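You operate a simulated robot arm through the tools that you are given. There is no shell and no other tool. Be economical: measure what you need, move in short steps, check, and stop when the job is done.

You are at the controls of a simulated two-armed robot. One attempt, no reset.

JOB
Put two of the funnels from the table top on the black letter tray there.

The check looks at the end state, three seconds after you hand in, the way a careful person would. Anything else that was tipped, shoved, dropped, spilled or broken makes it a failure.

ROBOT AND FRAMES
Two 7-joint arms with two-finger parallel grippers on one trunk, on a base that drives. Base frame: it is fixed to the floor where the robot stands at the start and does not move with it; the origin is under the middle of the robot, x ahead of it, y to its left, z up. Units: mm, rad, N and s.
The left shoulder is at the start at [70, 134, 1201], the right one opposite. With the tool pointing down near the work surface each hand reaches from about 100 to 640 mm from the robot's upright axis, wherever it stands, measured 20 degrees to its own side. Payload 1.57 kg a hand.
The TCP of each hand is the grasp point between the finger pads, 30 mm short of the fingertips. In the tool frame z runs along the fingers and y along their closing line. The gripper opens to 80 mm. The fingers are 17 mm wide and 12 mm thick; the gripper's body (40 by 82 mm) begins 80 mm behind the TCP.
Orientation is told as [roll, pitch, yaw] about the base's x, y, z axes, in that order, counted from this pose: with the fingers straight down and closing along the base's y, the tool's x points along the base's -x, its y along +y and its z along -z.

CONTROLS
- The arms move only by the tool step_arm. It takes "left_steps", "right_steps" or both (then of equal length, played together; a hand with none holds still); each is a list of rows, each a list of 7 numbers: the shift along the base's x, y, z in mm, then the turn, a rotation vector about the base's x, y, z in rad, then the finger opening in mm, from 0 to 80. In form: [[tx, ty, tz, wx, wy, wz, claw], ...]. A call has 1 to 8 rows; each row is the pose to reach, as a shift and turn from the pose commanded when the call began. Each row takes 0.2 s and may step no farther than 50 mm and 0.15 rad from the row before; otherwise, or with a gripper value out of range, the whole call is refused. Where a pose cannot be reached the arm comes as near as it can. A force on the tool above 40 N (or 10 N above the force at the start of the call, whichever is more), or a blocked arm, ends the call early, and 0.2 s more pass. Each finger travels about 153 mm/s and halts on what it meets, pressing with about 34 N; the grip force reading is that of the motor and also rises with nothing between the fingers. The clock runs only during rows and for 0.2 s after the last one: add rows that repeat a pose to give the fingers time. The reply holds the time, the measured pose of the TCP, the force on the tool along the base axes, the opening and the grip force, in the units named above and with some noise.
- Cameras (640 x 400 px; columns grow to the right, rows downward): "scene" is now at [130.2, 30.1, 1428.4]; the picture's right is [0.36, -0.93, 0.00], its down [-0.55, -0.21, -0.80] and it looks along [0.75, 0.29, -0.59] (base axes); focal length 290 px, centre (320, 200). "left" rides on the left gripper at [72, 7, -122] in its tool frame; the picture's right is [-0.09, 1.00, 0.00], its down [-0.84, -0.08, -0.54] and it looks along [-0.54, -0.05, 0.84] (tool axes); focal length 238 px, centre (320, 200). "right" rides on the right gripper at [72, -7, -122] in its tool frame; the picture's right is [0.09, 1.00, 0.00], its down [-0.84, 0.08, -0.54] and it looks along [-0.54, 0.05, 0.84] (tool axes); focal length 238 px, centre (320, 200). There is no depth. A picture from a camera that has moved, and an enlarged one, comes with that camera's place and axes in the base frame and with its lens.
- capture(camera): a new picture of that camera. The clock stands still meanwhile.
- move_column(by): slides the trunk up (or, below 0, down) by that many mm; the arms and the scene camera ride with it, the base frame stays. It gives what a move gives, with no picture.
- drive_base(legs): drives the robot by 1 to 6 legs, each [ahead, left, turn to the left] in mm, mm and rad, along the robot's own axes; the way and the turn of a leg run together, so that a leg with both is an arc; at most 1500 mm and 3.142 rad a leg. The arms and the cameras ride along, it lands a little off, and it stops where it bumps. It gives what a move gives.
- turn_head(pan, tilt): turns the head with the scene camera to pan (to the left, within 1.501 rad either way) and tilt (down, from -0.506 to 1.204), counted from straight ahead of the robot. It gives what a move gives.
- enlarge(camera, box): a new picture of the part [left, top, right, bottom] of that camera's present view, enlarged. The clock stands still meanwhile.
- finish_job(): hands the job in; it is judged then, once.

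Go step by step. Nothing tells you exact positions but the pictures and the camera data: compare them with the known pose of the tool, close in by small moves and look again before you grip or let go. The budget is 120 turns and 88 pictures, counting those below and the enlarged ones. Unless the task says otherwise, let go and move clear before handing in, and close with one line.

The tools are called by a JSON object that holds its "method" and its "body". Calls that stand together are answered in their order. step_arm: Moves the arms, as the interface text tells. Its arguments: {"type":"object","properties":{"left_steps":{"type":"array","items":{"type":"array","items":{"type":"number"}}},"right_steps":{"type":"array","items":{"type":"array","items":{"type":"number"}}}},"required":[]} The other tools are called the same way: move_column (by) slides the trunk up or down; drive_base (legs) drives the base; turn_head (pan, tilt) turns the head that bears the scene camera; capture (camera) takes a picture; enlarge (camera, box) takes an enlarged picture of a part of a camera's view; finish_job () hands the job in.

At the start:

```text
clock: 0.0
left_tcp_pos: [445.2, 289.1, 1174.6]
left_ee_rot: [0.001, 0.0, 0.001]
left_force: [-0.6, -0.9, -0.1]
left_grip_width: 79.7
left_grasp_force: 0.1
right_tcp_pos: [388.0, -36.2, 1209.7]
right_ee_rot: [-0.001, 0.0, -0.001]
right_force: [-0.6, -0.2, -0.1]
right_grip_width: 80.0
right_grasp_force: 0.2
trunk travel left (down, up): [-775.0, 165.0]
robot x, y, heading: [2.3, -4.3, 0.001]
head pan, tilt: [0.37, 0.637]
```

scene: 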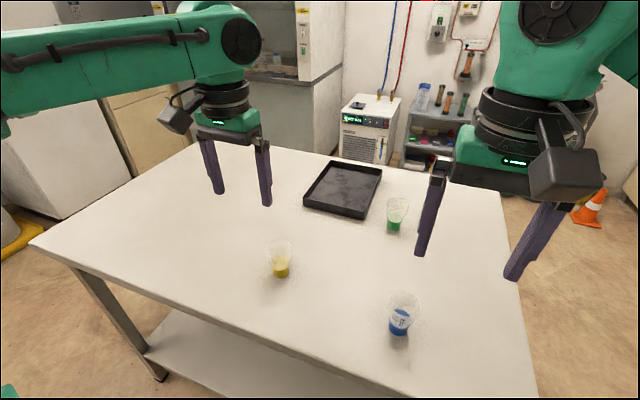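
right: 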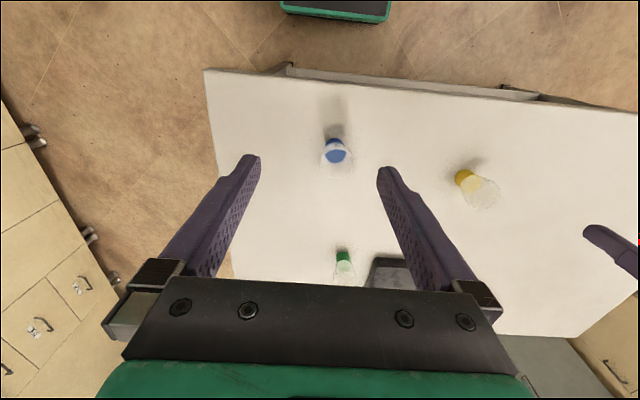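
left: 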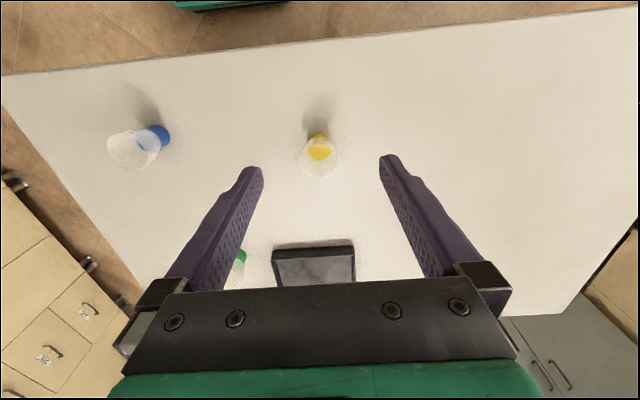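

I see three translucent items with yellow, blue and green bottoms, and a black tray. I'll enlarge them to tell what each one is.

{"method": "enlarge", "body": {"camera": "scene", "box": [220, 140, 460, 290]}}

{"method": "enlarge", "body": {"camera": "scene", "box": [340, 260, 460, 350]}}

{"method": "enlarge", "body": {"camera": "left", "box": [90, 80, 370, 300]}}

```text
2.67 times, centred on (340, 215) of scene
camera zoom: at [130.2, 30.1, 1428.4], right [0.36, -0.93, 0.0], down [-0.55, -0.21, -0.8], along [0.75, 0.29, -0.59], focal length 772 px, centre (267, 160)
```

zoom: 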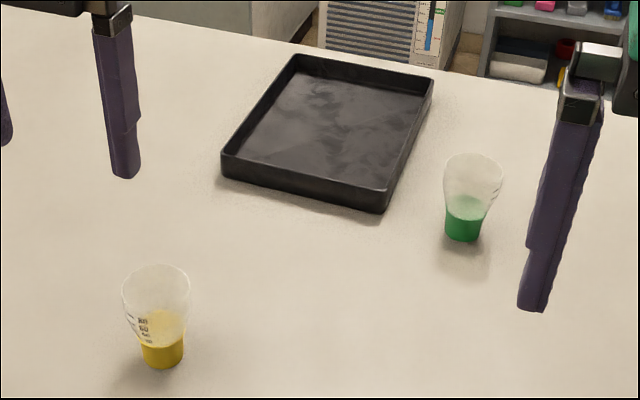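

```text
4.44 times, centred on (400, 305) of scene
camera zoom: at [130.2, 30.1, 1428.4], right [0.36, -0.93, 0.0], down [-0.55, -0.21, -0.8], along [0.75, 0.29, -0.59], focal length 1287 px, centre (-36, -267)
```

zoom: 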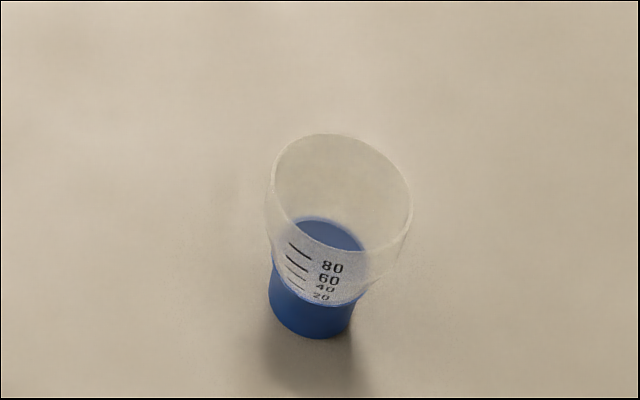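

```text
1.82 times, centred on (230, 190) of left
camera zoom: at [373.5, 295.3, 1296.2], right [0.09, 1.0, 0.0], down [0.84, -0.08, 0.54], along [0.54, -0.05, -0.84], focal length 433 px, centre (484, 218)
```

zoom: 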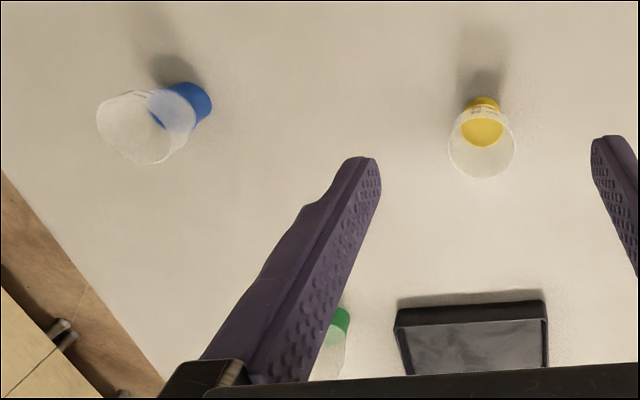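

The objects are three filter funnels, about 57 mm across the rim and 85 mm tall. Blue is near (475, -3), yellow near (515, 279) and green near (778, 59), with the tray around x 775–1030, y 147–334. The tray is out of reach from here, so I'll check how far I can drive toward the table.

{"method": "turn_head", "body": {"pan": 0.0, "tilt": 1.2}}

{"method": "capture", "body": {"camera": "scene"}}

{"method": "turn_head", "body": {"pan": 0.1, "tilt": 0.4}}

{"method": "capture", "body": {"camera": "scene"}}

```text
clock: 1.0
left_tcp_pos: [445.0, 288.6, 1174.8]
left_ee_rot: [0.0, 0.0, 0.002]
left_force: [0.0, -0.1, 0.3]
left_grip_width: 80.1
left_grasp_force: 0.1
right_tcp_pos: [386.8, -36.6, 1209.3]
right_ee_rot: [0.0, 0.002, 0.0]
right_force: [-0.1, 0.2, 0.0]
right_grip_width: 79.9
right_grasp_force: 0.0
trunk travel left (down, up): [-775.0, 165.0]
robot x, y, heading: [3.2, 2.7, 0.002]
head pan, tilt: [0.0, 1.201]
```

```text
81 pictures are left
camera scene: at [104.8, -1.4, 1387.0], right [0.0, -1.0, 0.0], down [-0.93, 0.0, -0.36], along [0.36, 0.0, -0.93], focal length 290 px, centre (320, 200)
```

scene: 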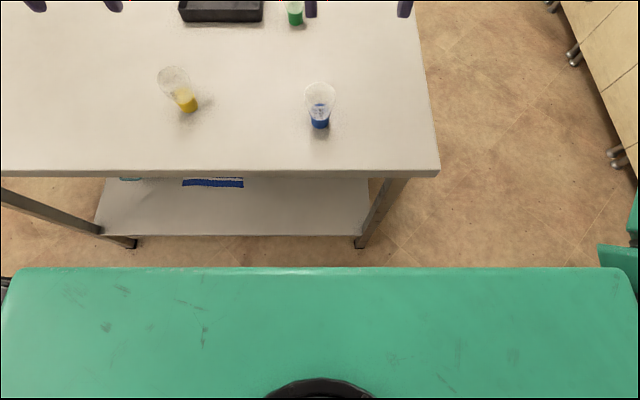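

```text
clock: 2.1
left_tcp_pos: [445.1, 289.1, 1174.4]
left_ee_rot: [0.0, 0.001, 0.001]
left_force: [-0.2, -0.9, 0.6]
left_grip_width: 79.9
left_grasp_force: 0.1
right_tcp_pos: [387.6, -36.7, 1209.5]
right_ee_rot: [0.001, -0.001, 0.0]
right_force: [0.4, -0.1, -0.7]
right_grip_width: 80.1
right_grasp_force: 0.1
trunk travel left (down, up): [-775.0, 165.0]
robot x, y, heading: [-0.5, 1.6, -0.001]
head pan, tilt: [0.099, 0.4]
```

```text
80 pictures are left
camera scene: at [141.0, 7.7, 1449.7], right [0.1, -1.0, 0.0], down [-0.39, -0.04, -0.92], along [0.92, 0.09, -0.39], focal length 290 px, centre (320, 200)
```

scene: 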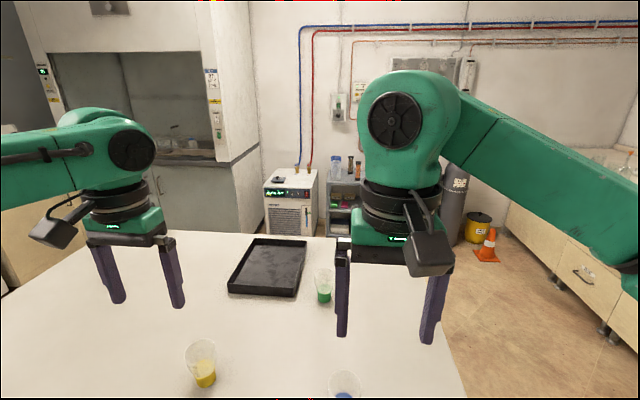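

Blue is near (477, 0) and yellow near (520, 286). The table's near edge is at x≈360 with its legs at x≈400, and the base front is at x≈220. I'll strafe left and ease toward the table.

{"method": "drive_base", "body": {"legs": [[0, 140, 0], [110, 0, 0]]}}

{"method": "turn_head", "body": {"pan": 0.0, "tilt": 0.85}}

{"method": "capture", "body": {"camera": "scene"}}

{"method": "capture", "body": {"camera": "right"}}

{"method": "capture", "body": {"camera": "left"}}

```text
clock: 4.2
left_tcp_pos: [551.7, 430.3, 1174.8]
left_ee_rot: [0.002, -0.004, 0.002]
left_force: [-0.2, -0.1, -0.2]
left_grip_width: 80.1
left_grasp_force: 0.0
right_tcp_pos: [495.4, 105.1, 1210.6]
right_ee_rot: [-0.001, -0.001, 0.001]
right_force: [-0.4, 0.1, 0.5]
right_grip_width: 79.6
right_grasp_force: 0.1
trunk travel left (down, up): [-775.0, 165.0]
robot x, y, heading: [112.2, 140.4, -0.003]
head pan, tilt: [0.099, 0.4]
```

```text
clock: 5.1
left_tcp_pos: [555.1, 429.9, 1173.3]
left_ee_rot: [-0.001, 0.001, 0.001]
left_force: [0.0, -0.9, 0.0]
left_grip_width: 80.0
left_grasp_force: 0.1
right_tcp_pos: [497.8, 103.6, 1210.7]
right_ee_rot: [0.001, 0.001, 0.0]
right_force: [-0.6, -0.9, -0.5]
right_grip_width: 80.0
right_grasp_force: 0.1
trunk travel left (down, up): [-775.0, 165.0]
robot x, y, heading: [108.3, 139.4, -0.004]
head pan, tilt: [0.0, 0.85]
```

```text
79 pictures are left
camera scene: at [237.1, 139.5, 1410.7], right [0.0, -1.0, 0.0], down [-0.75, 0.0, -0.66], along [0.66, 0.0, -0.75], focal length 290 px, centre (320, 200)
```

scene: 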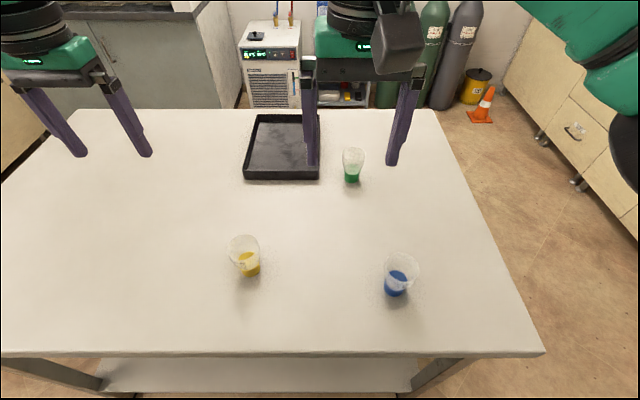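

```text
78 pictures are left
camera right: at [425.4, 97.1, 1332.1], right [-0.09, 1.0, 0.0], down [0.84, 0.08, 0.54], along [0.54, 0.05, -0.84], focal length 238 px, centre (320, 200)
```

right: 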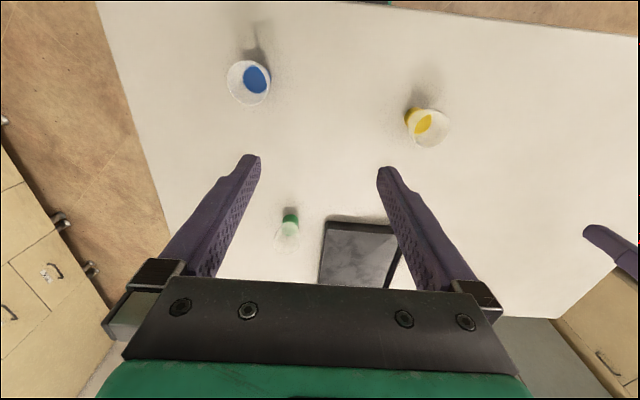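

```text
77 pictures are left
camera left: at [483.3, 436.4, 1296.1], right [0.09, 1.0, 0.0], down [0.84, -0.08, 0.54], along [0.54, -0.05, -0.84], focal length 238 px, centre (320, 200)
```

left: 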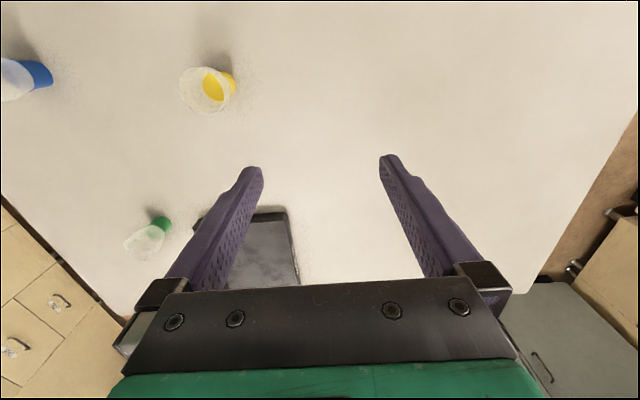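

The base moved cleanly and the tray's near edge is at x≈772. I'll locate both funnels more precisely.

{"method": "enlarge", "body": {"camera": "scene", "box": [200, 220, 296, 280]}}

{"method": "enlarge", "body": {"camera": "scene", "box": [350, 240, 446, 300]}}

{"method": "enlarge", "body": {"camera": "right", "box": [210, 40, 306, 100]}}

```text
6.67 times, centred on (248, 250) of scene
camera zoom: at [237.1, 139.5, 1410.7], right [0.0, -1.0, 0.0], down [-0.75, 0.0, -0.66], along [0.66, 0.0, -0.75], focal length 1931 px, centre (800, -133)
```

zoom: 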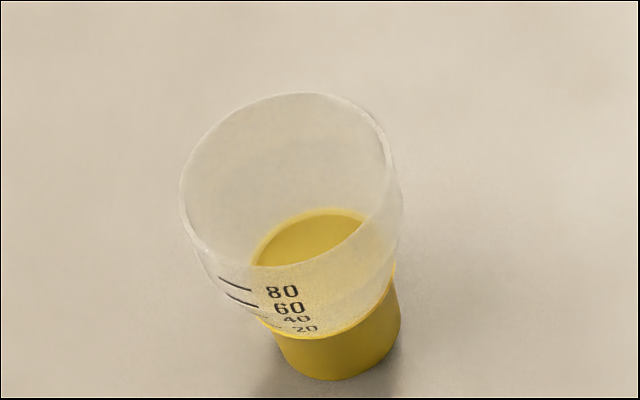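

```text
6.67 times, centred on (398, 270) of scene
camera zoom: at [237.1, 139.5, 1410.7], right [0.0, -1.0, 0.0], down [-0.75, 0.0, -0.66], along [0.66, 0.0, -0.75], focal length 1931 px, centre (-200, -267)
```

zoom: 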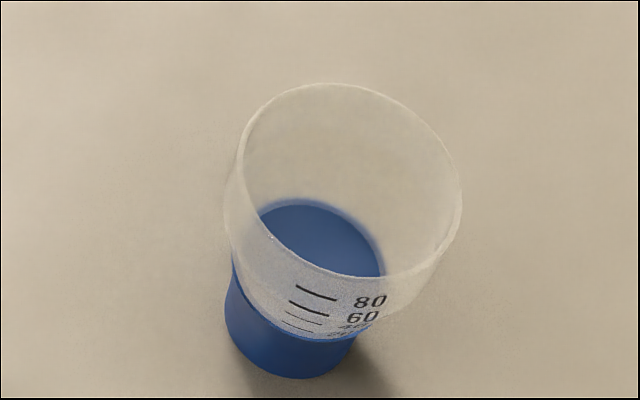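

```text
6.67 times, centred on (258, 70) of right
camera zoom: at [425.4, 97.1, 1332.1], right [-0.09, 1.0, 0.0], down [0.84, 0.08, 0.54], along [0.54, 0.05, -0.84], focal length 1589 px, centre (733, 1067)
```

zoom: 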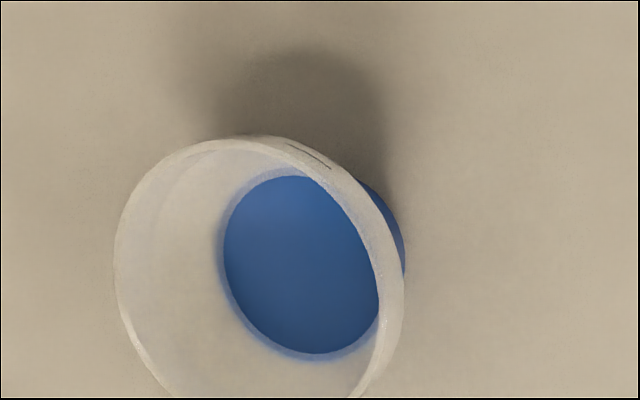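

Both funnels stand upright with rims near z 965: blue centred at about (474, -1) and yellow at about (514, 277). I'll bring each hand above its funnel, tilted 0.6 rad forward so I can reach the tray later.

{"method": "step_arm", "body": {"left_steps": [[-8, -31, -22, 0, -0.12, 0, 80], [-16, -61, -44, 0, -0.24, 0, 80], [-24, -92, -66, 0, -0.36, 0, 80], [-32, -122, -88, 0, -0.48, 0, 80], [-40, -153, -110, 0, -0.6, 0, 80], [-40, -153, -110, 0, -0.6, 0, 80]], "right_steps": [[-5, -21, -28, 0, -0.12, 0, 80], [-9, -42, -56, 0, -0.24, 0, 80], [-14, -63, -84, 0, -0.36, 0, 80], [-18, -84, -112, 0, -0.48, 0, 80], [-23, -105, -140, 0, -0.6, 0, 80], [-23, -105, -140, 0, -0.6, 0, 80]]}}

{"method": "capture", "body": {"camera": "scene"}}

{"method": "capture", "body": {"camera": "left"}}

{"method": "capture", "body": {"camera": "right"}}

```text
clock: 6.5
left_tcp_pos: [549.3, 278.8, 1099.8]
left_ee_rot: [-0.003, -0.562, 0.007]
left_force: [0.0, -1.0, -1.4]
left_grip_width: 80.1
left_grasp_force: 0.0
left hand out of reach, approached as far as the arm can: row 4, 5, 6
right_tcp_pos: [475.2, -0.1, 1070.1]
right_ee_rot: [-0.001, -0.6, 0.001]
right_force: [0.3, 0.7, -0.3]
right_grip_width: 80.2
right_grasp_force: 0.0
trunk travel left (down, up): [-775.0, 165.0]
robot x, y, heading: [109.1, 138.4, 0.002]
head pan, tilt: [0.0, 0.85]
```

```text
73 pictures are left
camera scene: at [238.0, 142.2, 1410.6], right [0.0, -1.0, 0.0], down [-0.75, 0.0, -0.66], along [0.66, 0.0, -0.75], focal length 290 px, centre (320, 200)
```

scene: 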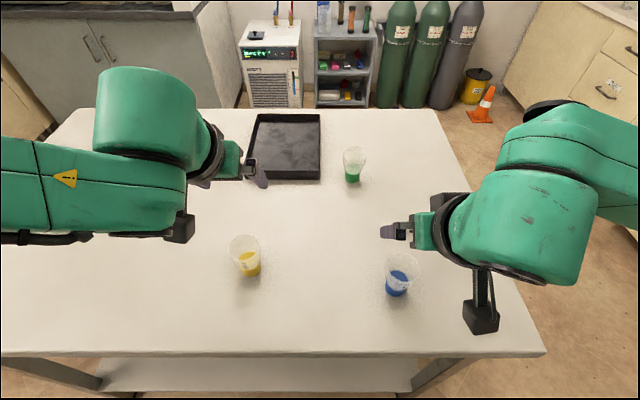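

```text
72 pictures are left
camera left: at [423.4, 285.3, 1164.9], right [0.08, 1.0, 0.05], down [0.42, -0.07, 0.91], along [0.91, -0.05, -0.42], focal length 238 px, centre (320, 200)
```

left: 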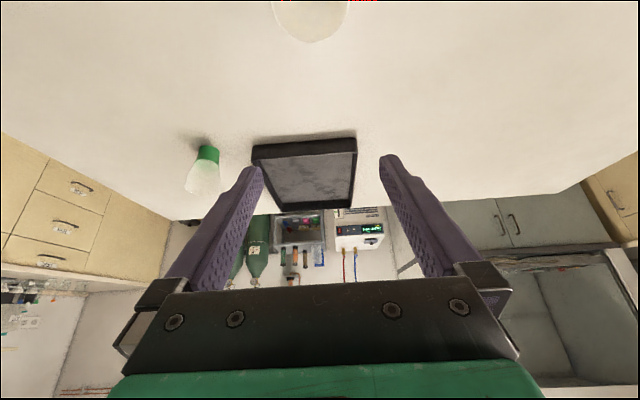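

```text
71 pictures are left
camera right: at [348.1, -6.1, 1130.4], right [-0.08, 1.0, -0.05], down [0.38, 0.08, 0.92], along [0.92, 0.05, -0.39], focal length 238 px, centre (320, 200)
```

right: 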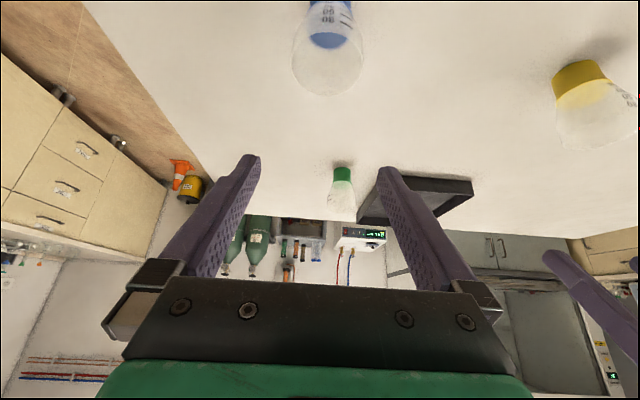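

The left hand is too close to the body to reach that tilted pose, while the right hand is above blue. I'll back the base up 80 mm, then re-aim both hands.

{"method": "drive_base", "body": {"legs": [[-80, 0, 0]]}}

```text
clock: 7.6
left_tcp_pos: [472.3, 275.2, 1099.8]
left_ee_rot: [-0.001, -0.561, -0.002]
left_force: [0.3, -0.5, -0.2]
left_grip_width: 79.5
left_grasp_force: 0.0
right_tcp_pos: [399.0, -1.5, 1069.0]
right_ee_rot: [-0.001, -0.595, -0.002]
right_force: [0.0, -0.9, 0.2]
right_grip_width: 80.1
right_grasp_force: 0.1
trunk travel left (down, up): [-775.0, 165.0]
robot x, y, heading: [29.1, 142.1, -0.005]
head pan, tilt: [0.0, 0.85]
```

{"method": "step_arm", "body": {"left_steps": [[14, 1, -20, 0, -0.013, 0, 80], [28, 1, -40, 0, -0.026, 0, 80], [42, 2, -60, 0, -0.04, 0, 80], [42, 2, -75, 0, -0.04, 0, 80], [42, 2, -75, 0, -0.04, 0, 80]], "right_steps": [[25, 0, -15, 0, 0, 0, 80], [50, 0, -30, 0, 0, 0, 80], [75, 0, -45, 0, 0, 0, 80], [75, 0, -45, 0, 0, 0, 80], [75, 0, -45, 0, 0, 0, 80]]}}

{"method": "capture", "body": {"camera": "scene"}}

{"method": "capture", "body": {"camera": "left"}}

{"method": "capture", "body": {"camera": "right"}}

```text
clock: 8.8
left_tcp_pos: [512.1, 277.5, 1025.3]
left_ee_rot: [-0.002, -0.605, 0.002]
left_force: [0.2, -0.3, -0.2]
left_grip_width: 79.8
left_grasp_force: 0.1
right_tcp_pos: [470.5, -2.1, 1025.9]
right_ee_rot: [0.0, -0.6, -0.003]
right_force: [0.5, -0.3, -0.2]
right_grip_width: 79.9
right_grasp_force: 0.1
trunk travel left (down, up): [-775.0, 165.0]
robot x, y, heading: [29.3, 142.3, -0.006]
head pan, tilt: [0.0, 0.85]
```

```text
70 pictures are left
camera scene: at [157.2, 139.2, 1410.7], right [0.0, -1.0, 0.0], down [-0.75, 0.0, -0.66], along [0.66, 0.0, -0.75], focal length 290 px, centre (320, 200)
```

scene: 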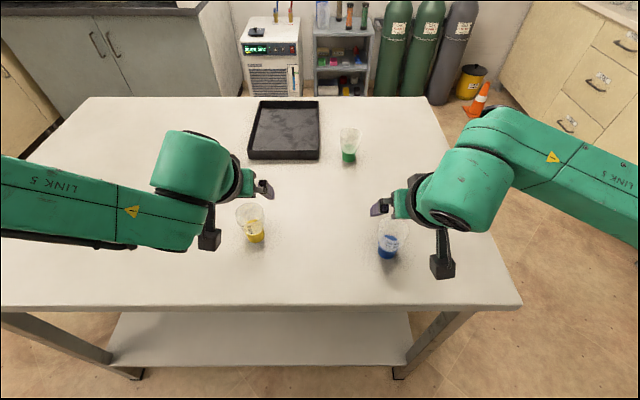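

```text
69 pictures are left
camera left: at [383.6, 284.5, 1085.5], right [0.08, 1.0, 0.05], down [0.38, -0.08, 0.92], along [0.92, -0.05, -0.38], focal length 238 px, centre (320, 200)
```

left: 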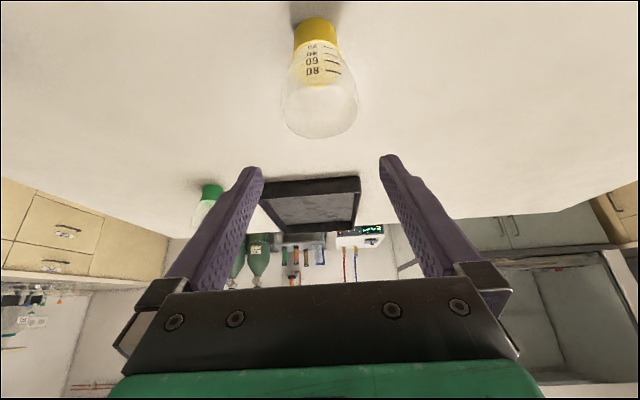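

```text
68 pictures are left
camera right: at [342.7, -8.5, 1086.3], right [-0.07, 1.0, -0.05], down [0.38, 0.08, 0.92], along [0.92, 0.05, -0.39], focal length 238 px, centre (320, 200)
```

right: 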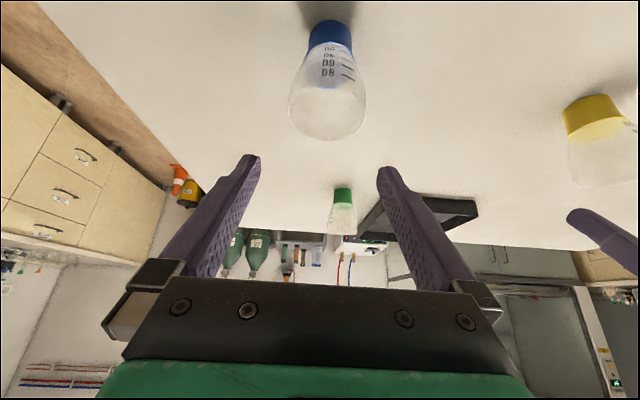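

Both hands sit above their funnels, centred to within about 3 mm. I'll lower them so the pads straddle the rims, then look before closing.

{"method": "step_arm", "body": {"left_steps": [[1, 3, -20, 0, 0, 0, 80], [2, 3, -40, 0, 0, 0, 80], [2, 3, -55, 0, 0, 0, 80], [2, 3, -68, 0, 0, 0, 80], [2, 3, -68, 0, 0, 0, 80]], "right_steps": [[2, 1, -20, 0, 0, 0, 80], [3, 1, -40, 0, 0, 0, 80], [3, 1, -55, 0, 0, 0, 80], [3, 1, -68, 0, 0, 0, 80], [3, 1, -68, 0, 0, 0, 80]]}}

{"method": "capture", "body": {"camera": "left"}}

{"method": "capture", "body": {"camera": "right"}}

{"method": "capture", "body": {"camera": "scene"}}

```text
clock: 10.0
left_tcp_pos: [513.7, 280.5, 956.1]
left_ee_rot: [0.001, -0.606, 0.0]
left_force: [0.4, 0.2, -0.3]
left_grip_width: 80.1
left_grasp_force: 0.0
right_tcp_pos: [474.3, -2.3, 956.2]
right_ee_rot: [0.0, -0.601, -0.003]
right_force: [0.2, -0.2, -0.1]
right_grip_width: 80.0
right_grasp_force: 0.1
trunk travel left (down, up): [-775.0, 165.0]
robot x, y, heading: [31.0, 139.6, -0.0]
head pan, tilt: [0.0, 0.85]
```

```text
67 pictures are left
camera left: at [384.6, 287.2, 1017.4], right [0.08, 1.0, 0.05], down [0.38, -0.08, 0.92], along [0.92, -0.05, -0.38], focal length 238 px, centre (320, 200)
```

left: 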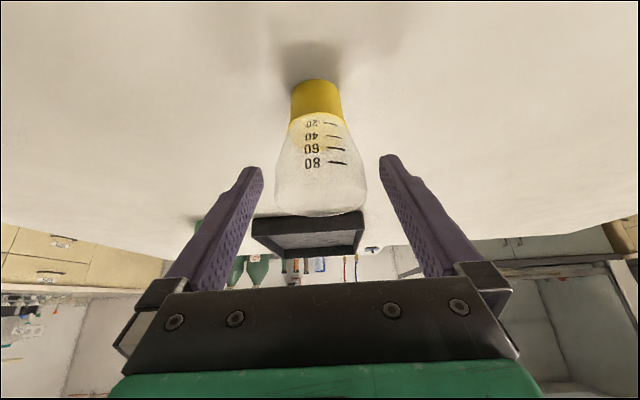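

```text
66 pictures are left
camera right: at [345.7, -8.2, 1016.8], right [-0.07, 1.0, -0.05], down [0.38, 0.08, 0.92], along [0.92, 0.05, -0.39], focal length 238 px, centre (320, 200)
```

right: 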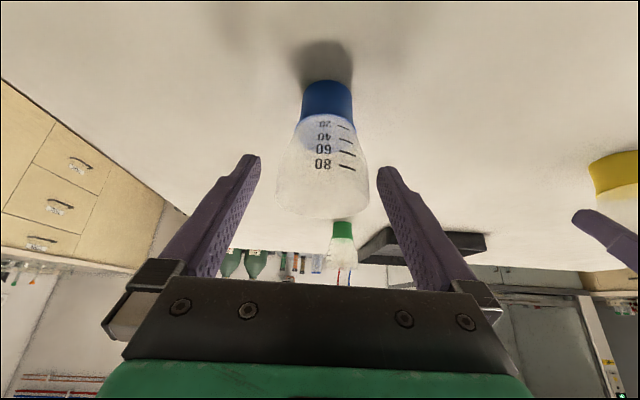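

```text
65 pictures are left
camera scene: at [157.3, 139.2, 1410.7], right [0.0, -1.0, 0.0], down [-0.75, 0.0, -0.66], along [0.66, 0.0, -0.75], focal length 290 px, centre (320, 200)
```

scene: 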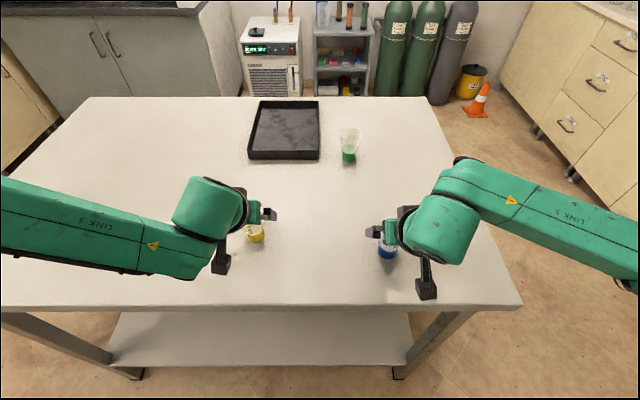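

Each funnel sits centred between the pads, with the pads around the widest part of the cup. I'll close gently on both.

{"method": "step_arm", "body": {"left_steps": [[0, 0, 0, 0, 0, 0, 70], [0, 0, 0, 0, 0, 0, 63], [0, 0, 0, 0, 0, 0, 59], [0, 0, 0, 0, 0, 0, 56], [0, 0, 0, 0, 0, 0, 53], [0, 0, 0, 0, 0, 0, 50], [0, 0, 0, 0, 0, 0, 50]], "right_steps": [[0, 0, 0, 0, 0, 0, 70], [0, 0, 0, 0, 0, 0, 63], [0, 0, 0, 0, 0, 0, 59], [0, 0, 0, 0, 0, 0, 56], [0, 0, 0, 0, 0, 0, 53], [0, 0, 0, 0, 0, 0, 50], [0, 0, 0, 0, 0, 0, 50]]}}

{"method": "capture", "body": {"camera": "left"}}

{"method": "capture", "body": {"camera": "right"}}

```text
clock: 11.6
left_tcp_pos: [513.0, 280.2, 958.3]
left_ee_rot: [-0.002, -0.604, 0.0]
left_force: [0.0, 0.4, -0.4]
left_grip_width: 55.6
left_grasp_force: 34.6
right_tcp_pos: [473.2, -2.8, 957.1]
right_ee_rot: [0.001, -0.601, -0.003]
right_force: [0.7, 0.2, 0.2]
right_grip_width: 55.9
right_grasp_force: 34.0
trunk travel left (down, up): [-775.0, 165.0]
robot x, y, heading: [29.9, 144.5, 0.001]
head pan, tilt: [0.0, 0.85]
```

```text
64 pictures are left
camera left: at [384.7, 287.4, 1017.5], right [0.08, 1.0, 0.05], down [0.38, -0.08, 0.92], along [0.92, -0.05, -0.38], focal length 238 px, centre (320, 200)
```

left: 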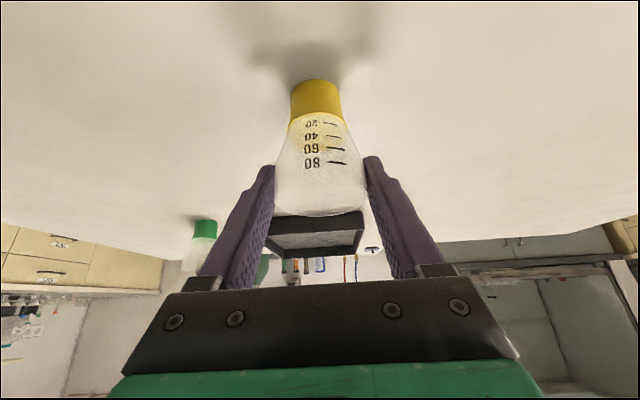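

```text
63 pictures are left
camera right: at [345.9, -8.1, 1017.0], right [-0.07, 1.0, -0.05], down [0.38, 0.08, 0.92], along [0.92, 0.05, -0.39], focal length 238 px, centre (320, 200)
```

right: 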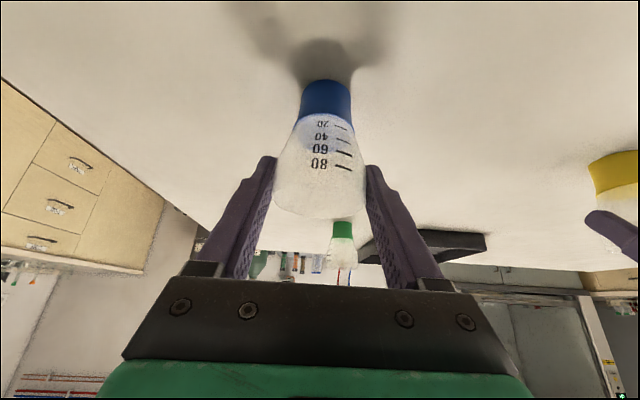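

Both hands grip cleanly at about 56 mm. I'll lift 20 mm slowly and check before going higher.

{"method": "step_arm", "body": {"left_steps": [[0, 0, 7, 0, 0, 0, 50], [0, 0, 14, 0, 0, 0, 50], [0, 0, 20, 0, 0, 0, 50], [0, 0, 20, 0, 0, 0, 50]], "right_steps": [[0, 0, 7, 0, 0, 0, 50], [0, 0, 14, 0, 0, 0, 50], [0, 0, 20, 0, 0, 0, 50], [0, 0, 20, 0, 0, 0, 50]]}}

{"method": "capture", "body": {"camera": "left"}}

{"method": "capture", "body": {"camera": "right"}}

```text
clock: 12.6
left_tcp_pos: [513.1, 281.6, 977.3]
left_ee_rot: [-0.001, -0.603, -0.001]
left_force: [-0.3, -0.8, -0.4]
left_grip_width: 55.8
left_grasp_force: 34.3
right_tcp_pos: [475.6, -1.5, 976.8]
right_ee_rot: [0.001, -0.599, -0.001]
right_force: [0.2, 0.3, -1.2]
right_grip_width: 56.0
right_grasp_force: 34.2
trunk travel left (down, up): [-775.0, 165.0]
robot x, y, heading: [29.3, 144.5, 0.0]
head pan, tilt: [0.0, 0.85]
```

```text
62 pictures are left
camera left: at [385.1, 287.7, 1037.2], right [0.08, 1.0, 0.05], down [0.38, -0.08, 0.92], along [0.92, -0.05, -0.38], focal length 238 px, centre (320, 200)
```

left: 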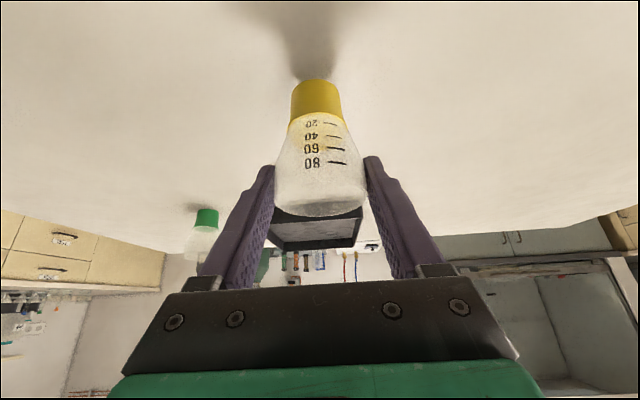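

```text
61 pictures are left
camera right: at [346.3, -7.8, 1037.2], right [-0.07, 1.0, -0.05], down [0.38, 0.08, 0.92], along [0.92, 0.05, -0.39], focal length 238 px, centre (320, 200)
```

right: 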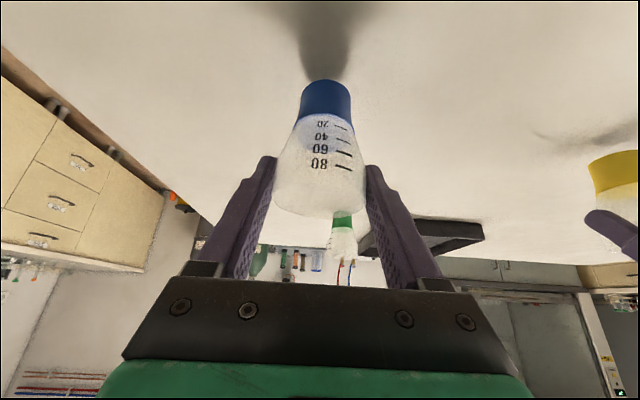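

Both funnels hang upright and firm. I'll lift them to about z 1060 and drive forward to bring the tray within reach.

{"method": "step_arm", "body": {"left_steps": [[0, 0, 20, 0, 0, 0, 50], [0, 0, 40, 0, 0, 0, 50], [0, 0, 60, 0, 0, 0, 50], [0, 0, 80, 0, 0, 0, 50], [0, 0, 80, 0, 0, 0, 50]], "right_steps": [[0, 0, 20, 0, 0, 0, 50], [0, 0, 40, 0, 0, 0, 50], [0, 0, 60, 0, 0, 0, 50], [0, 0, 80, 0, 0, 0, 50], [0, 0, 80, 0, 0, 0, 50]]}}

{"method": "drive_base", "body": {"legs": [[60, 0, 0], [50, 0, 0]]}}

{"method": "capture", "body": {"camera": "scene"}}

```text
clock: 13.8
left_tcp_pos: [512.3, 279.3, 1057.3]
left_ee_rot: [-0.001, -0.605, 0.001]
left_force: [0.3, 1.3, -0.4]
left_grip_width: 55.9
left_grasp_force: 33.8
right_tcp_pos: [474.8, -1.1, 1056.8]
right_ee_rot: [0.0, -0.601, -0.002]
right_force: [0.0, 0.7, -0.7]
right_grip_width: 56.0
right_grasp_force: 34.4
trunk travel left (down, up): [-775.0, 165.0]
robot x, y, heading: [31.2, 143.5, -0.003]
head pan, tilt: [0.0, 0.85]
```

```text
clock: 15.3
left_tcp_pos: [616.2, 280.2, 1060.7]
left_ee_rot: [-0.002, -0.613, -0.001]
left_force: [0.9, 0.8, -0.8]
left_grip_width: 55.6
left_grasp_force: 33.9
right_tcp_pos: [579.3, -1.0, 1060.5]
right_ee_rot: [0.0, -0.607, 0.001]
right_force: [-1.3, -0.5, -0.5]
right_grip_width: 55.9
right_grasp_force: 32.9
trunk travel left (down, up): [-775.0, 165.0]
robot x, y, heading: [142.3, 143.7, -0.002]
head pan, tilt: [0.0, 0.85]
```

```text
60 pictures are left
camera scene: at [258.6, 139.6, 1411.7], right [0.0, -1.0, 0.0], down [-0.75, 0.0, -0.67], along [0.67, 0.0, -0.75], focal length 290 px, centre (320, 200)
```

scene: 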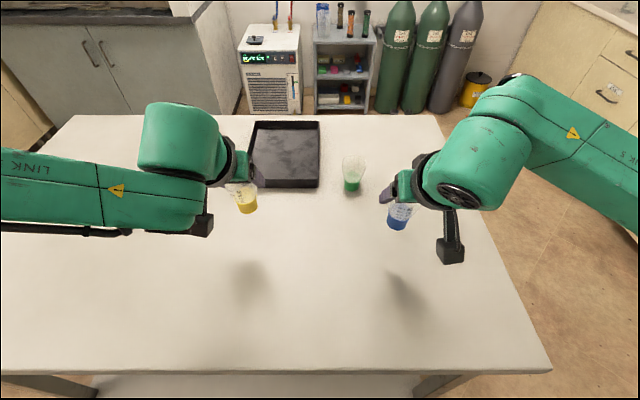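

The hands moved 104 mm while the base reports 111 mm, with a hint of pitch, so the base may be touching something. I'll back off 15 mm to relieve it and compare.

{"method": "drive_base", "body": {"legs": [[-15, 0, 0]]}}

{"method": "capture", "body": {"camera": "scene"}}

```text
clock: 16.1
left_tcp_pos: [612.4, 279.2, 1055.2]
left_ee_rot: [0.001, -0.598, 0.0]
left_force: [0.6, 0.1, -0.8]
left_grip_width: 55.7
left_grasp_force: 34.0
right_tcp_pos: [575.2, -1.6, 1054.4]
right_ee_rot: [0.001, -0.595, -0.001]
right_force: [-0.1, 0.4, -0.1]
right_grip_width: 55.9
right_grasp_force: 34.3
trunk travel left (down, up): [-775.0, 165.0]
robot x, y, heading: [125.0, 145.0, 0.003]
head pan, tilt: [0.0, 0.85]
```

```text
59 pictures are left
camera scene: at [259.8, 139.4, 1410.0], right [0.0, -1.0, 0.0], down [-0.75, 0.0, -0.66], along [0.66, 0.0, -0.75], focal length 290 px, centre (320, 200)
```

scene: 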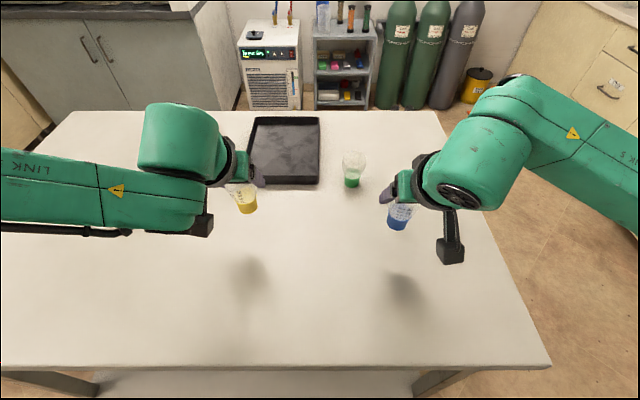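

It settled cleanly and the green funnel and tray haven't moved. Now I'll extend the left hand with yellow over the tray, holding its height.

{"method": "step_arm", "body": {"left_steps": [[32, 0, 0, 0, 0, 0, 50], [64, 0, 0, 0, 0, 0, 50], [96, 0, 0, 0, 0, 0, 50], [128, 0, 0, 0, 0, 0, 50], [160, 1, 0, 0, 0, 0, 50], [192, 2, 0, 0, 0, 0, 50], [224, 2, 0, 0, 0, 0, 50], [246, 2, 0, 0, 0, 0, 50]]}}

{"method": "capture", "body": {"camera": "scene"}}

{"method": "capture", "body": {"camera": "left"}}

```text
clock: 17.9
left_tcp_pos: [785.3, 314.8, 1066.2]
left_ee_rot: [-0.001, -0.604, 0.001]
left_force: [0.5, 0.7, -0.6]
left_grip_width: 55.3
left_grasp_force: 34.5
left hand out of reach, approached as far as the arm can: row 5, 6, 7, 8
right_tcp_pos: [571.3, -1.4, 1056.7]
right_ee_rot: [0.0, -0.599, 0.001]
right_force: [-0.9, 0.0, -0.9]
right_grip_width: 55.8
right_grasp_force: 34.0
trunk travel left (down, up): [-775.0, 165.0]
robot x, y, heading: [124.1, 137.6, -0.005]
head pan, tilt: [0.0, 0.85]
```

```text
58 pictures are left
camera scene: at [254.2, 139.6, 1410.6], right [0.0, -1.0, 0.0], down [-0.75, 0.0, -0.66], along [0.66, 0.0, -0.75], focal length 290 px, centre (320, 200)
```

scene: 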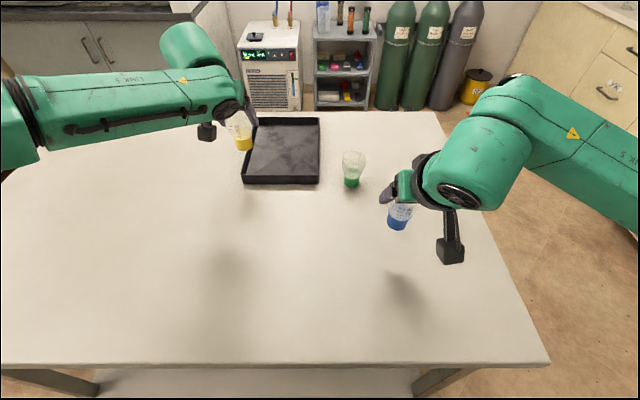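

```text
57 pictures are left
camera left: at [656.5, 321.8, 1125.4], right [0.08, 1.0, 0.05], down [0.38, -0.08, 0.92], along [0.92, -0.05, -0.39], focal length 238 px, centre (320, 200)
```

left: 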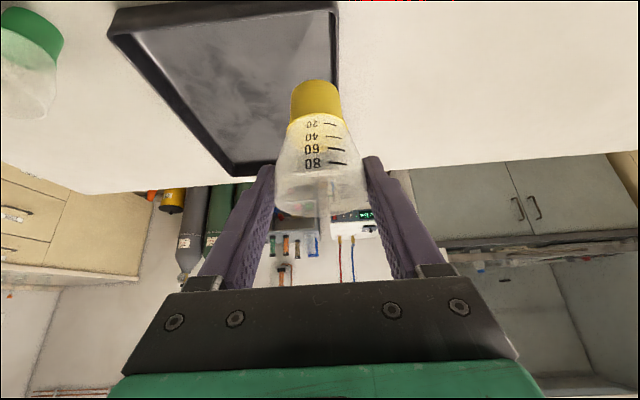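

The left arm stops near x 785 at this height, and the way it drifted sideways suggests a joint limit. I'll pull back in line and retry somewhat lower, still above the tray wall.

{"method": "step_arm", "body": {"left_steps": [[-15, -12, -5, 0, 0, 0, 50], [-25, -25, -10, 0, 0, 0, 50], [-25, -33, -30, 0, 0, 0, 50], [-10, -33, -40, 0, 0, 0, 50], [10, -33, -40, 0, 0, 0, 50], [30, -33, -40, 0, 0, 0, 50], [50, -33, -40, 0, 0, 0, 50], [65, -33, -40, 0, 0, 0, 50]]}}

{"method": "capture", "body": {"camera": "scene"}}

```text
clock: 19.7
left_tcp_pos: [779.2, 314.3, 1043.9]
left_ee_rot: [-0.001, -0.603, 0.0]
left_force: [-0.5, 0.2, -0.3]
left_grip_width: 55.5
left_grasp_force: 34.3
left hand out of reach, approached as far as the arm can: row 3, 4, 5, 6, 7, 8
right_tcp_pos: [570.7, -0.9, 1057.0]
right_ee_rot: [0.0, -0.6, 0.0]
right_force: [0.3, -0.2, -1.1]
right_grip_width: 55.5
right_grasp_force: 34.0
trunk travel left (down, up): [-775.0, 165.0]
robot x, y, heading: [126.9, 143.5, 0.005]
head pan, tilt: [0.0, 0.85]
```

```text
56 pictures are left
camera scene: at [253.7, 139.5, 1410.7], right [0.0, -1.0, 0.0], down [-0.75, 0.0, -0.66], along [0.66, 0.0, -0.75], focal length 290 px, centre (320, 200)
```

scene: 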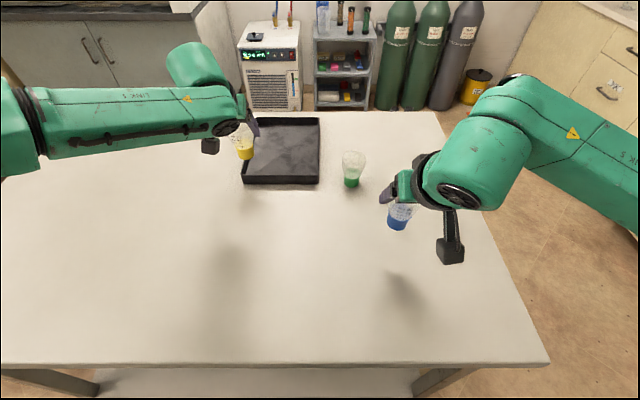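

Reaching the tray from this side is marginal. The tray lies close to the table's far edge, and there seems to be a wide aisle on the right and behind. I'll retract, raise the hands, back out and look at that route.

{"method": "step_arm", "body": {"left_steps": [[-28, -5, 5, 0, 0, 0, 50], [-56, -10, 10, 0, 0, 0, 50], [-84, -16, 14, 0, 0, 0, 50], [-112, -24, 14, 0, 0, 0, 50], [-140, -30, 14, 0, 0, 0, 50], [-166, -34, 14, 0, 0, 0, 50], [-166, -34, 14, 0, 0, 0, 50]]}}

{"method": "move_column", "body": {"by": 80}}

{"method": "drive_base", "body": {"legs": [[-270, 0, 0]]}}

{"method": "drive_base", "body": {"legs": [[0, -820, 0]]}}

{"method": "turn_head", "body": {"pan": 0.0, "tilt": 0.45}}

{"method": "capture", "body": {"camera": "scene"}}

```text
clock: 21.3
left_tcp_pos: [615.1, 278.8, 1058.7]
left_ee_rot: [-0.001, -0.603, 0.002]
left_force: [-0.4, 0.3, -1.3]
left_grip_width: 55.7
left_grasp_force: 34.0
right_tcp_pos: [570.9, -1.6, 1057.2]
right_ee_rot: [0.0, -0.6, 0.0]
right_force: [0.1, -0.5, -1.2]
right_grip_width: 55.6
right_grasp_force: 33.6
trunk travel left (down, up): [-775.0, 165.0]
robot x, y, heading: [127.4, 141.7, 0.003]
head pan, tilt: [0.0, 0.85]
```

```text
clock: 22.4
left_tcp_pos: [614.1, 279.3, 1140.2]
left_ee_rot: [-0.002, -0.603, 0.0]
left_force: [-0.7, -0.2, -1.0]
left_grip_width: 55.5
left_grasp_force: 34.6
right_tcp_pos: [571.3, 0.5, 1137.6]
right_ee_rot: [-0.001, -0.602, 0.0]
right_force: [0.2, 0.0, -1.8]
right_grip_width: 55.6
right_grasp_force: 33.6
trunk travel left (down, up): [-855.0, 85.0]
robot x, y, heading: [127.2, 144.8, 0.002]
head pan, tilt: [0.0, 0.85]
```

```text
clock: 24.3
left_tcp_pos: [346.1, 280.6, 1139.7]
left_ee_rot: [-0.003, -0.603, 0.004]
left_force: [0.8, 0.5, -0.7]
left_grip_width: 55.9
left_grasp_force: 33.9
right_tcp_pos: [304.1, -0.7, 1136.8]
right_ee_rot: [-0.002, -0.6, 0.003]
right_force: [-0.1, -0.8, -1.7]
right_grip_width: 55.6
right_grasp_force: 34.3
trunk travel left (down, up): [-855.0, 85.0]
robot x, y, heading: [-141.3, 142.0, 0.005]
head pan, tilt: [0.0, 0.85]
```

```text
clock: 28.7
left_tcp_pos: [351.2, -521.4, 1140.0]
left_ee_rot: [-0.001, -0.604, 0.024]
left_force: [0.2, 0.4, -0.6]
left_grip_width: 55.5
left_grasp_force: 34.2
right_tcp_pos: [314.3, -801.9, 1137.5]
right_ee_rot: [-0.001, -0.601, 0.025]
right_force: [-0.3, -0.3, 0.1]
right_grip_width: 55.9
right_grasp_force: 33.9
trunk travel left (down, up): [-855.0, 85.0]
robot x, y, heading: [-133.9, -670.0, 0.022]
head pan, tilt: [0.0, 0.85]
```

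```text
clock: 29.6
left_tcp_pos: [351.5, -521.0, 1140.2]
left_ee_rot: [0.002, -0.603, 0.026]
left_force: [0.5, -0.7, 0.1]
left_grip_width: 55.6
left_grasp_force: 34.1
right_tcp_pos: [314.0, -802.6, 1136.3]
right_ee_rot: [-0.002, -0.6, 0.023]
right_force: [0.2, -0.9, -0.6]
right_grip_width: 55.6
right_grasp_force: 33.9
trunk travel left (down, up): [-855.0, 85.0]
robot x, y, heading: [-137.4, -670.1, 0.022]
head pan, tilt: [0.0, 0.45]
```

```text
55 pictures are left
camera scene: at [7.4, -669.6, 1525.0], right [0.02, -1.0, 0.0], down [-0.44, -0.01, -0.9], along [0.9, 0.02, -0.44], focal length 290 px, centre (320, 200)
```

scene: 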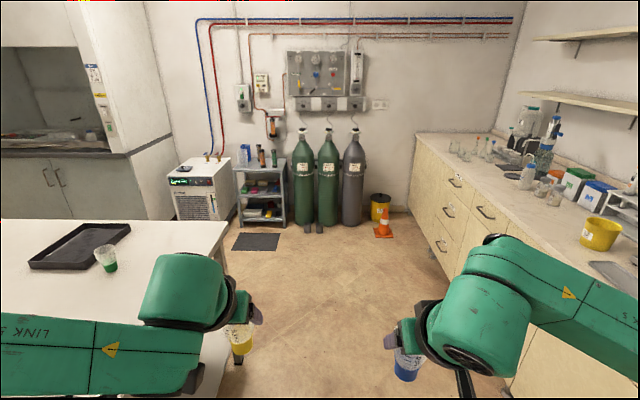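

The right aisle is clear, with cabinets at y≈-1600, and there is more than a metre free behind the table. I'll drive to the far side, keeping clear of everything, and then turn round.

{"method": "drive_base", "body": {"legs": [[0, -40, -0.022], [1000, 0, 0]]}}

{"method": "capture", "body": {"camera": "scene"}}

```text
clock: 35.2
left_tcp_pos: [1362.0, -567.0, 1138.9]
left_ee_rot: [0.0, -0.605, 0.004]
left_force: [0.0, 0.1, -0.1]
left_grip_width: 55.7
left_grasp_force: 34.2
right_tcp_pos: [1320.1, -847.3, 1137.2]
right_ee_rot: [0.001, -0.601, 0.005]
right_force: [0.0, -0.2, -1.4]
right_grip_width: 55.5
right_grasp_force: 34.1
trunk travel left (down, up): [-855.0, 85.0]
robot x, y, heading: [870.9, -709.5, 0.003]
head pan, tilt: [0.0, 0.45]
```

```text
54 pictures are left
camera scene: at [1015.2, -708.4, 1525.2], right [0.0, -1.0, 0.0], down [-0.43, 0.0, -0.9], along [0.9, 0.0, -0.43], focal length 290 px, centre (320, 200)
```

scene: 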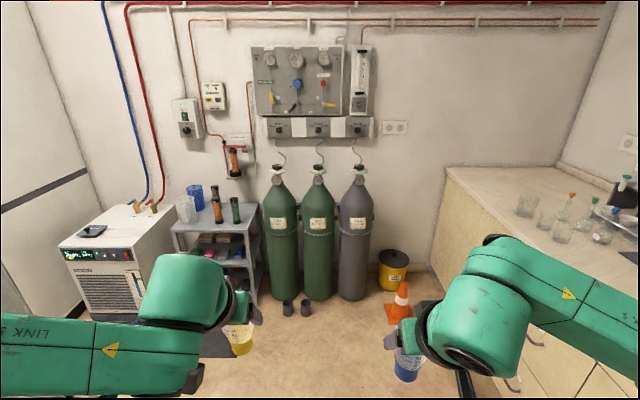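

Clear ahead. I'll drive to x≈1670 and turn to face back toward the table.

{"method": "drive_base", "body": {"legs": [[800, 0, 0], [0, 0, 1.57], [0, 0, 1.57]]}}

{"method": "turn_head", "body": {"pan": -0.5, "tilt": 0.5}}

{"method": "capture", "body": {"camera": "scene"}}

```text
clock: 47.3
left_tcp_pos: [1198.9, -861.2, 1139.2]
left_ee_rot: [0.0, -0.603, -3.102]
left_force: [0.2, 1.2, 0.0]
left_grip_width: 55.4
left_grasp_force: 34.4
right_tcp_pos: [1234.3, -578.7, 1136.9]
right_ee_rot: [0.0, -0.6, -3.102]
right_force: [0.3, -0.4, -0.4]
right_grip_width: 55.5
right_grasp_force: 34.2
trunk travel left (down, up): [-855.0, 85.0]
robot x, y, heading: [1680.8, -704.2, -3.101]
head pan, tilt: [0.0, 0.45]
```

```text
clock: 48.2
left_tcp_pos: [1200.2, -861.2, 1140.2]
left_ee_rot: [-0.003, -0.604, -3.101]
left_force: [-0.8, -0.4, -0.6]
left_grip_width: 55.5
left_grasp_force: 34.7
right_tcp_pos: [1232.8, -578.5, 1136.5]
right_ee_rot: [-0.001, -0.6, -3.101]
right_force: [0.1, -0.5, -1.6]
right_grip_width: 55.5
right_grasp_force: 34.2
trunk travel left (down, up): [-855.0, 85.0]
robot x, y, heading: [1685.0, -702.9, -3.107]
head pan, tilt: [-0.499, 0.499]
```

```text
53 pictures are left
camera scene: at [1549.4, -666.4, 1520.7], right [0.44, 0.9, 0.0], down [0.43, -0.21, -0.88], along [-0.79, 0.39, -0.48], focal length 290 px, centre (320, 200)
```

scene: 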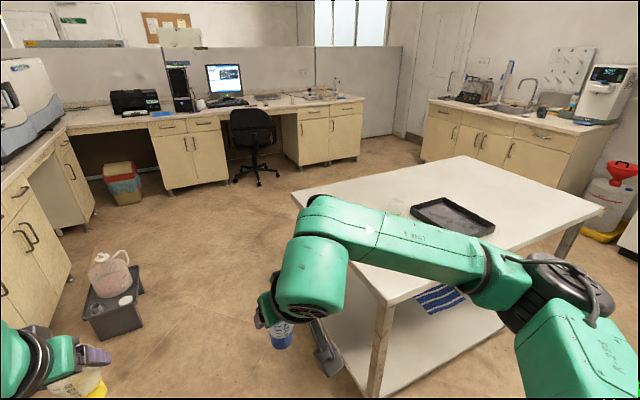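

The table is on my right and the path is clear. I'll straighten the heading and strafe right until I'm in front of the tray.

{"method": "drive_base", "body": {"legs": [[0, 0, -0.037], [0, -940, 0]]}}

{"method": "turn_head", "body": {"pan": 0.0, "tilt": 0.85}}

{"method": "capture", "body": {"camera": "scene"}}

```text
clock: 53.5
left_tcp_pos: [1196.0, 93.3, 1139.1]
left_ee_rot: [-0.002, -0.602, 3.138]
left_force: [0.8, -1.1, -0.3]
left_grip_width: 55.1
left_grasp_force: 34.0
right_tcp_pos: [1241.8, 373.5, 1137.1]
right_ee_rot: [-0.001, -0.6, 3.136]
right_force: [0.4, -0.4, -0.6]
right_grip_width: 55.1
right_grasp_force: 34.5
trunk travel left (down, up): [-855.0, 85.0]
robot x, y, heading: [1683.2, 229.1, 3.139]
head pan, tilt: [-0.499, 0.499]
```

```text
clock: 54.4
left_tcp_pos: [1195.8, 94.2, 1139.5]
left_ee_rot: [0.001, -0.604, 3.136]
left_force: [0.1, 1.4, -0.5]
left_grip_width: 54.9
left_grasp_force: 33.7
right_tcp_pos: [1241.8, 375.5, 1136.7]
right_ee_rot: [0.0, -0.599, 3.132]
right_force: [-0.2, 0.0, 0.2]
right_grip_width: 55.3
right_grasp_force: 33.7
trunk travel left (down, up): [-855.0, 85.0]
robot x, y, heading: [1684.3, 229.4, 3.135]
head pan, tilt: [0.0, 0.85]
```

```text
52 pictures are left
camera scene: at [1555.2, 229.5, 1490.7], right [0.01, 1.0, 0.0], down [0.75, -0.01, -0.66], along [-0.66, 0.01, -0.75], focal length 290 px, centre (320, 200)
```

scene: 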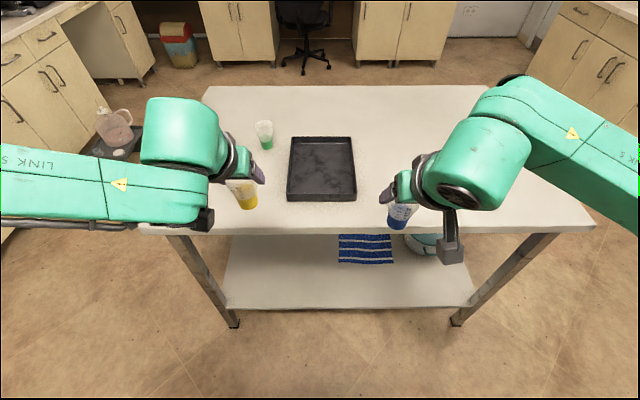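

I'm facing the tray from the far side; it spans about x 770–1020, y 148–339. I'll place yellow first, so I'll bring the left hand over roughly (955, 200).

{"method": "drive_base", "body": {"legs": [[0, -106, 0.004], [240, 0, 0]]}}

{"method": "capture", "body": {"camera": "scene"}}

{"method": "capture", "body": {"camera": "left"}}

```text
clock: 56.9
left_tcp_pos: [960.6, 199.4, 1142.0]
left_ee_rot: [0.001, -0.605, 3.138]
left_force: [0.3, 0.4, -0.2]
left_grip_width: 55.4
left_grasp_force: 33.9
right_tcp_pos: [1006.6, 480.0, 1137.8]
right_ee_rot: [0.0, -0.603, 3.139]
right_force: [0.1, -0.3, -0.1]
right_grip_width: 55.2
right_grasp_force: 34.1
trunk travel left (down, up): [-855.0, 85.0]
robot x, y, heading: [1448.2, 333.1, 3.137]
head pan, tilt: [0.0, 0.85]
```

```text
51 pictures are left
camera scene: at [1320.4, 334.8, 1491.0], right [0.0, 1.0, 0.0], down [0.75, 0.0, -0.66], along [-0.66, 0.0, -0.75], focal length 290 px, centre (320, 200)
```

scene: 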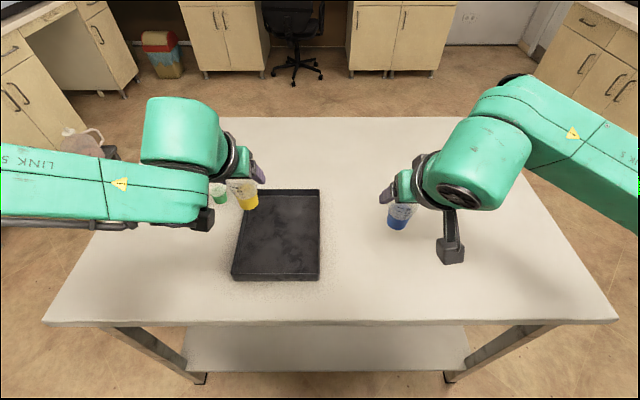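

```text
50 pictures are left
camera left: at [1089.4, 192.4, 1200.1], right [-0.08, -1.0, 0.05], down [-0.38, 0.08, 0.92], along [-0.92, 0.05, -0.38], focal length 238 px, centre (320, 200)
```

left: 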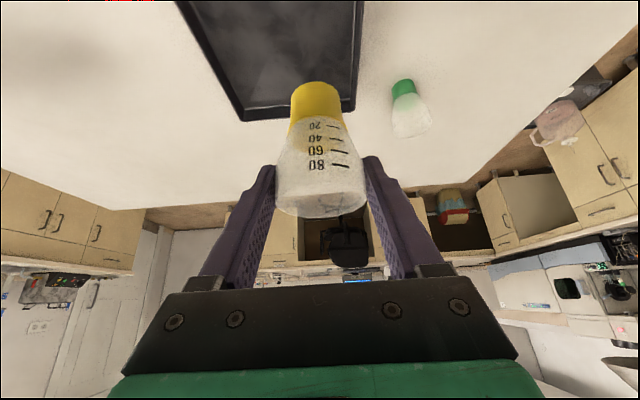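

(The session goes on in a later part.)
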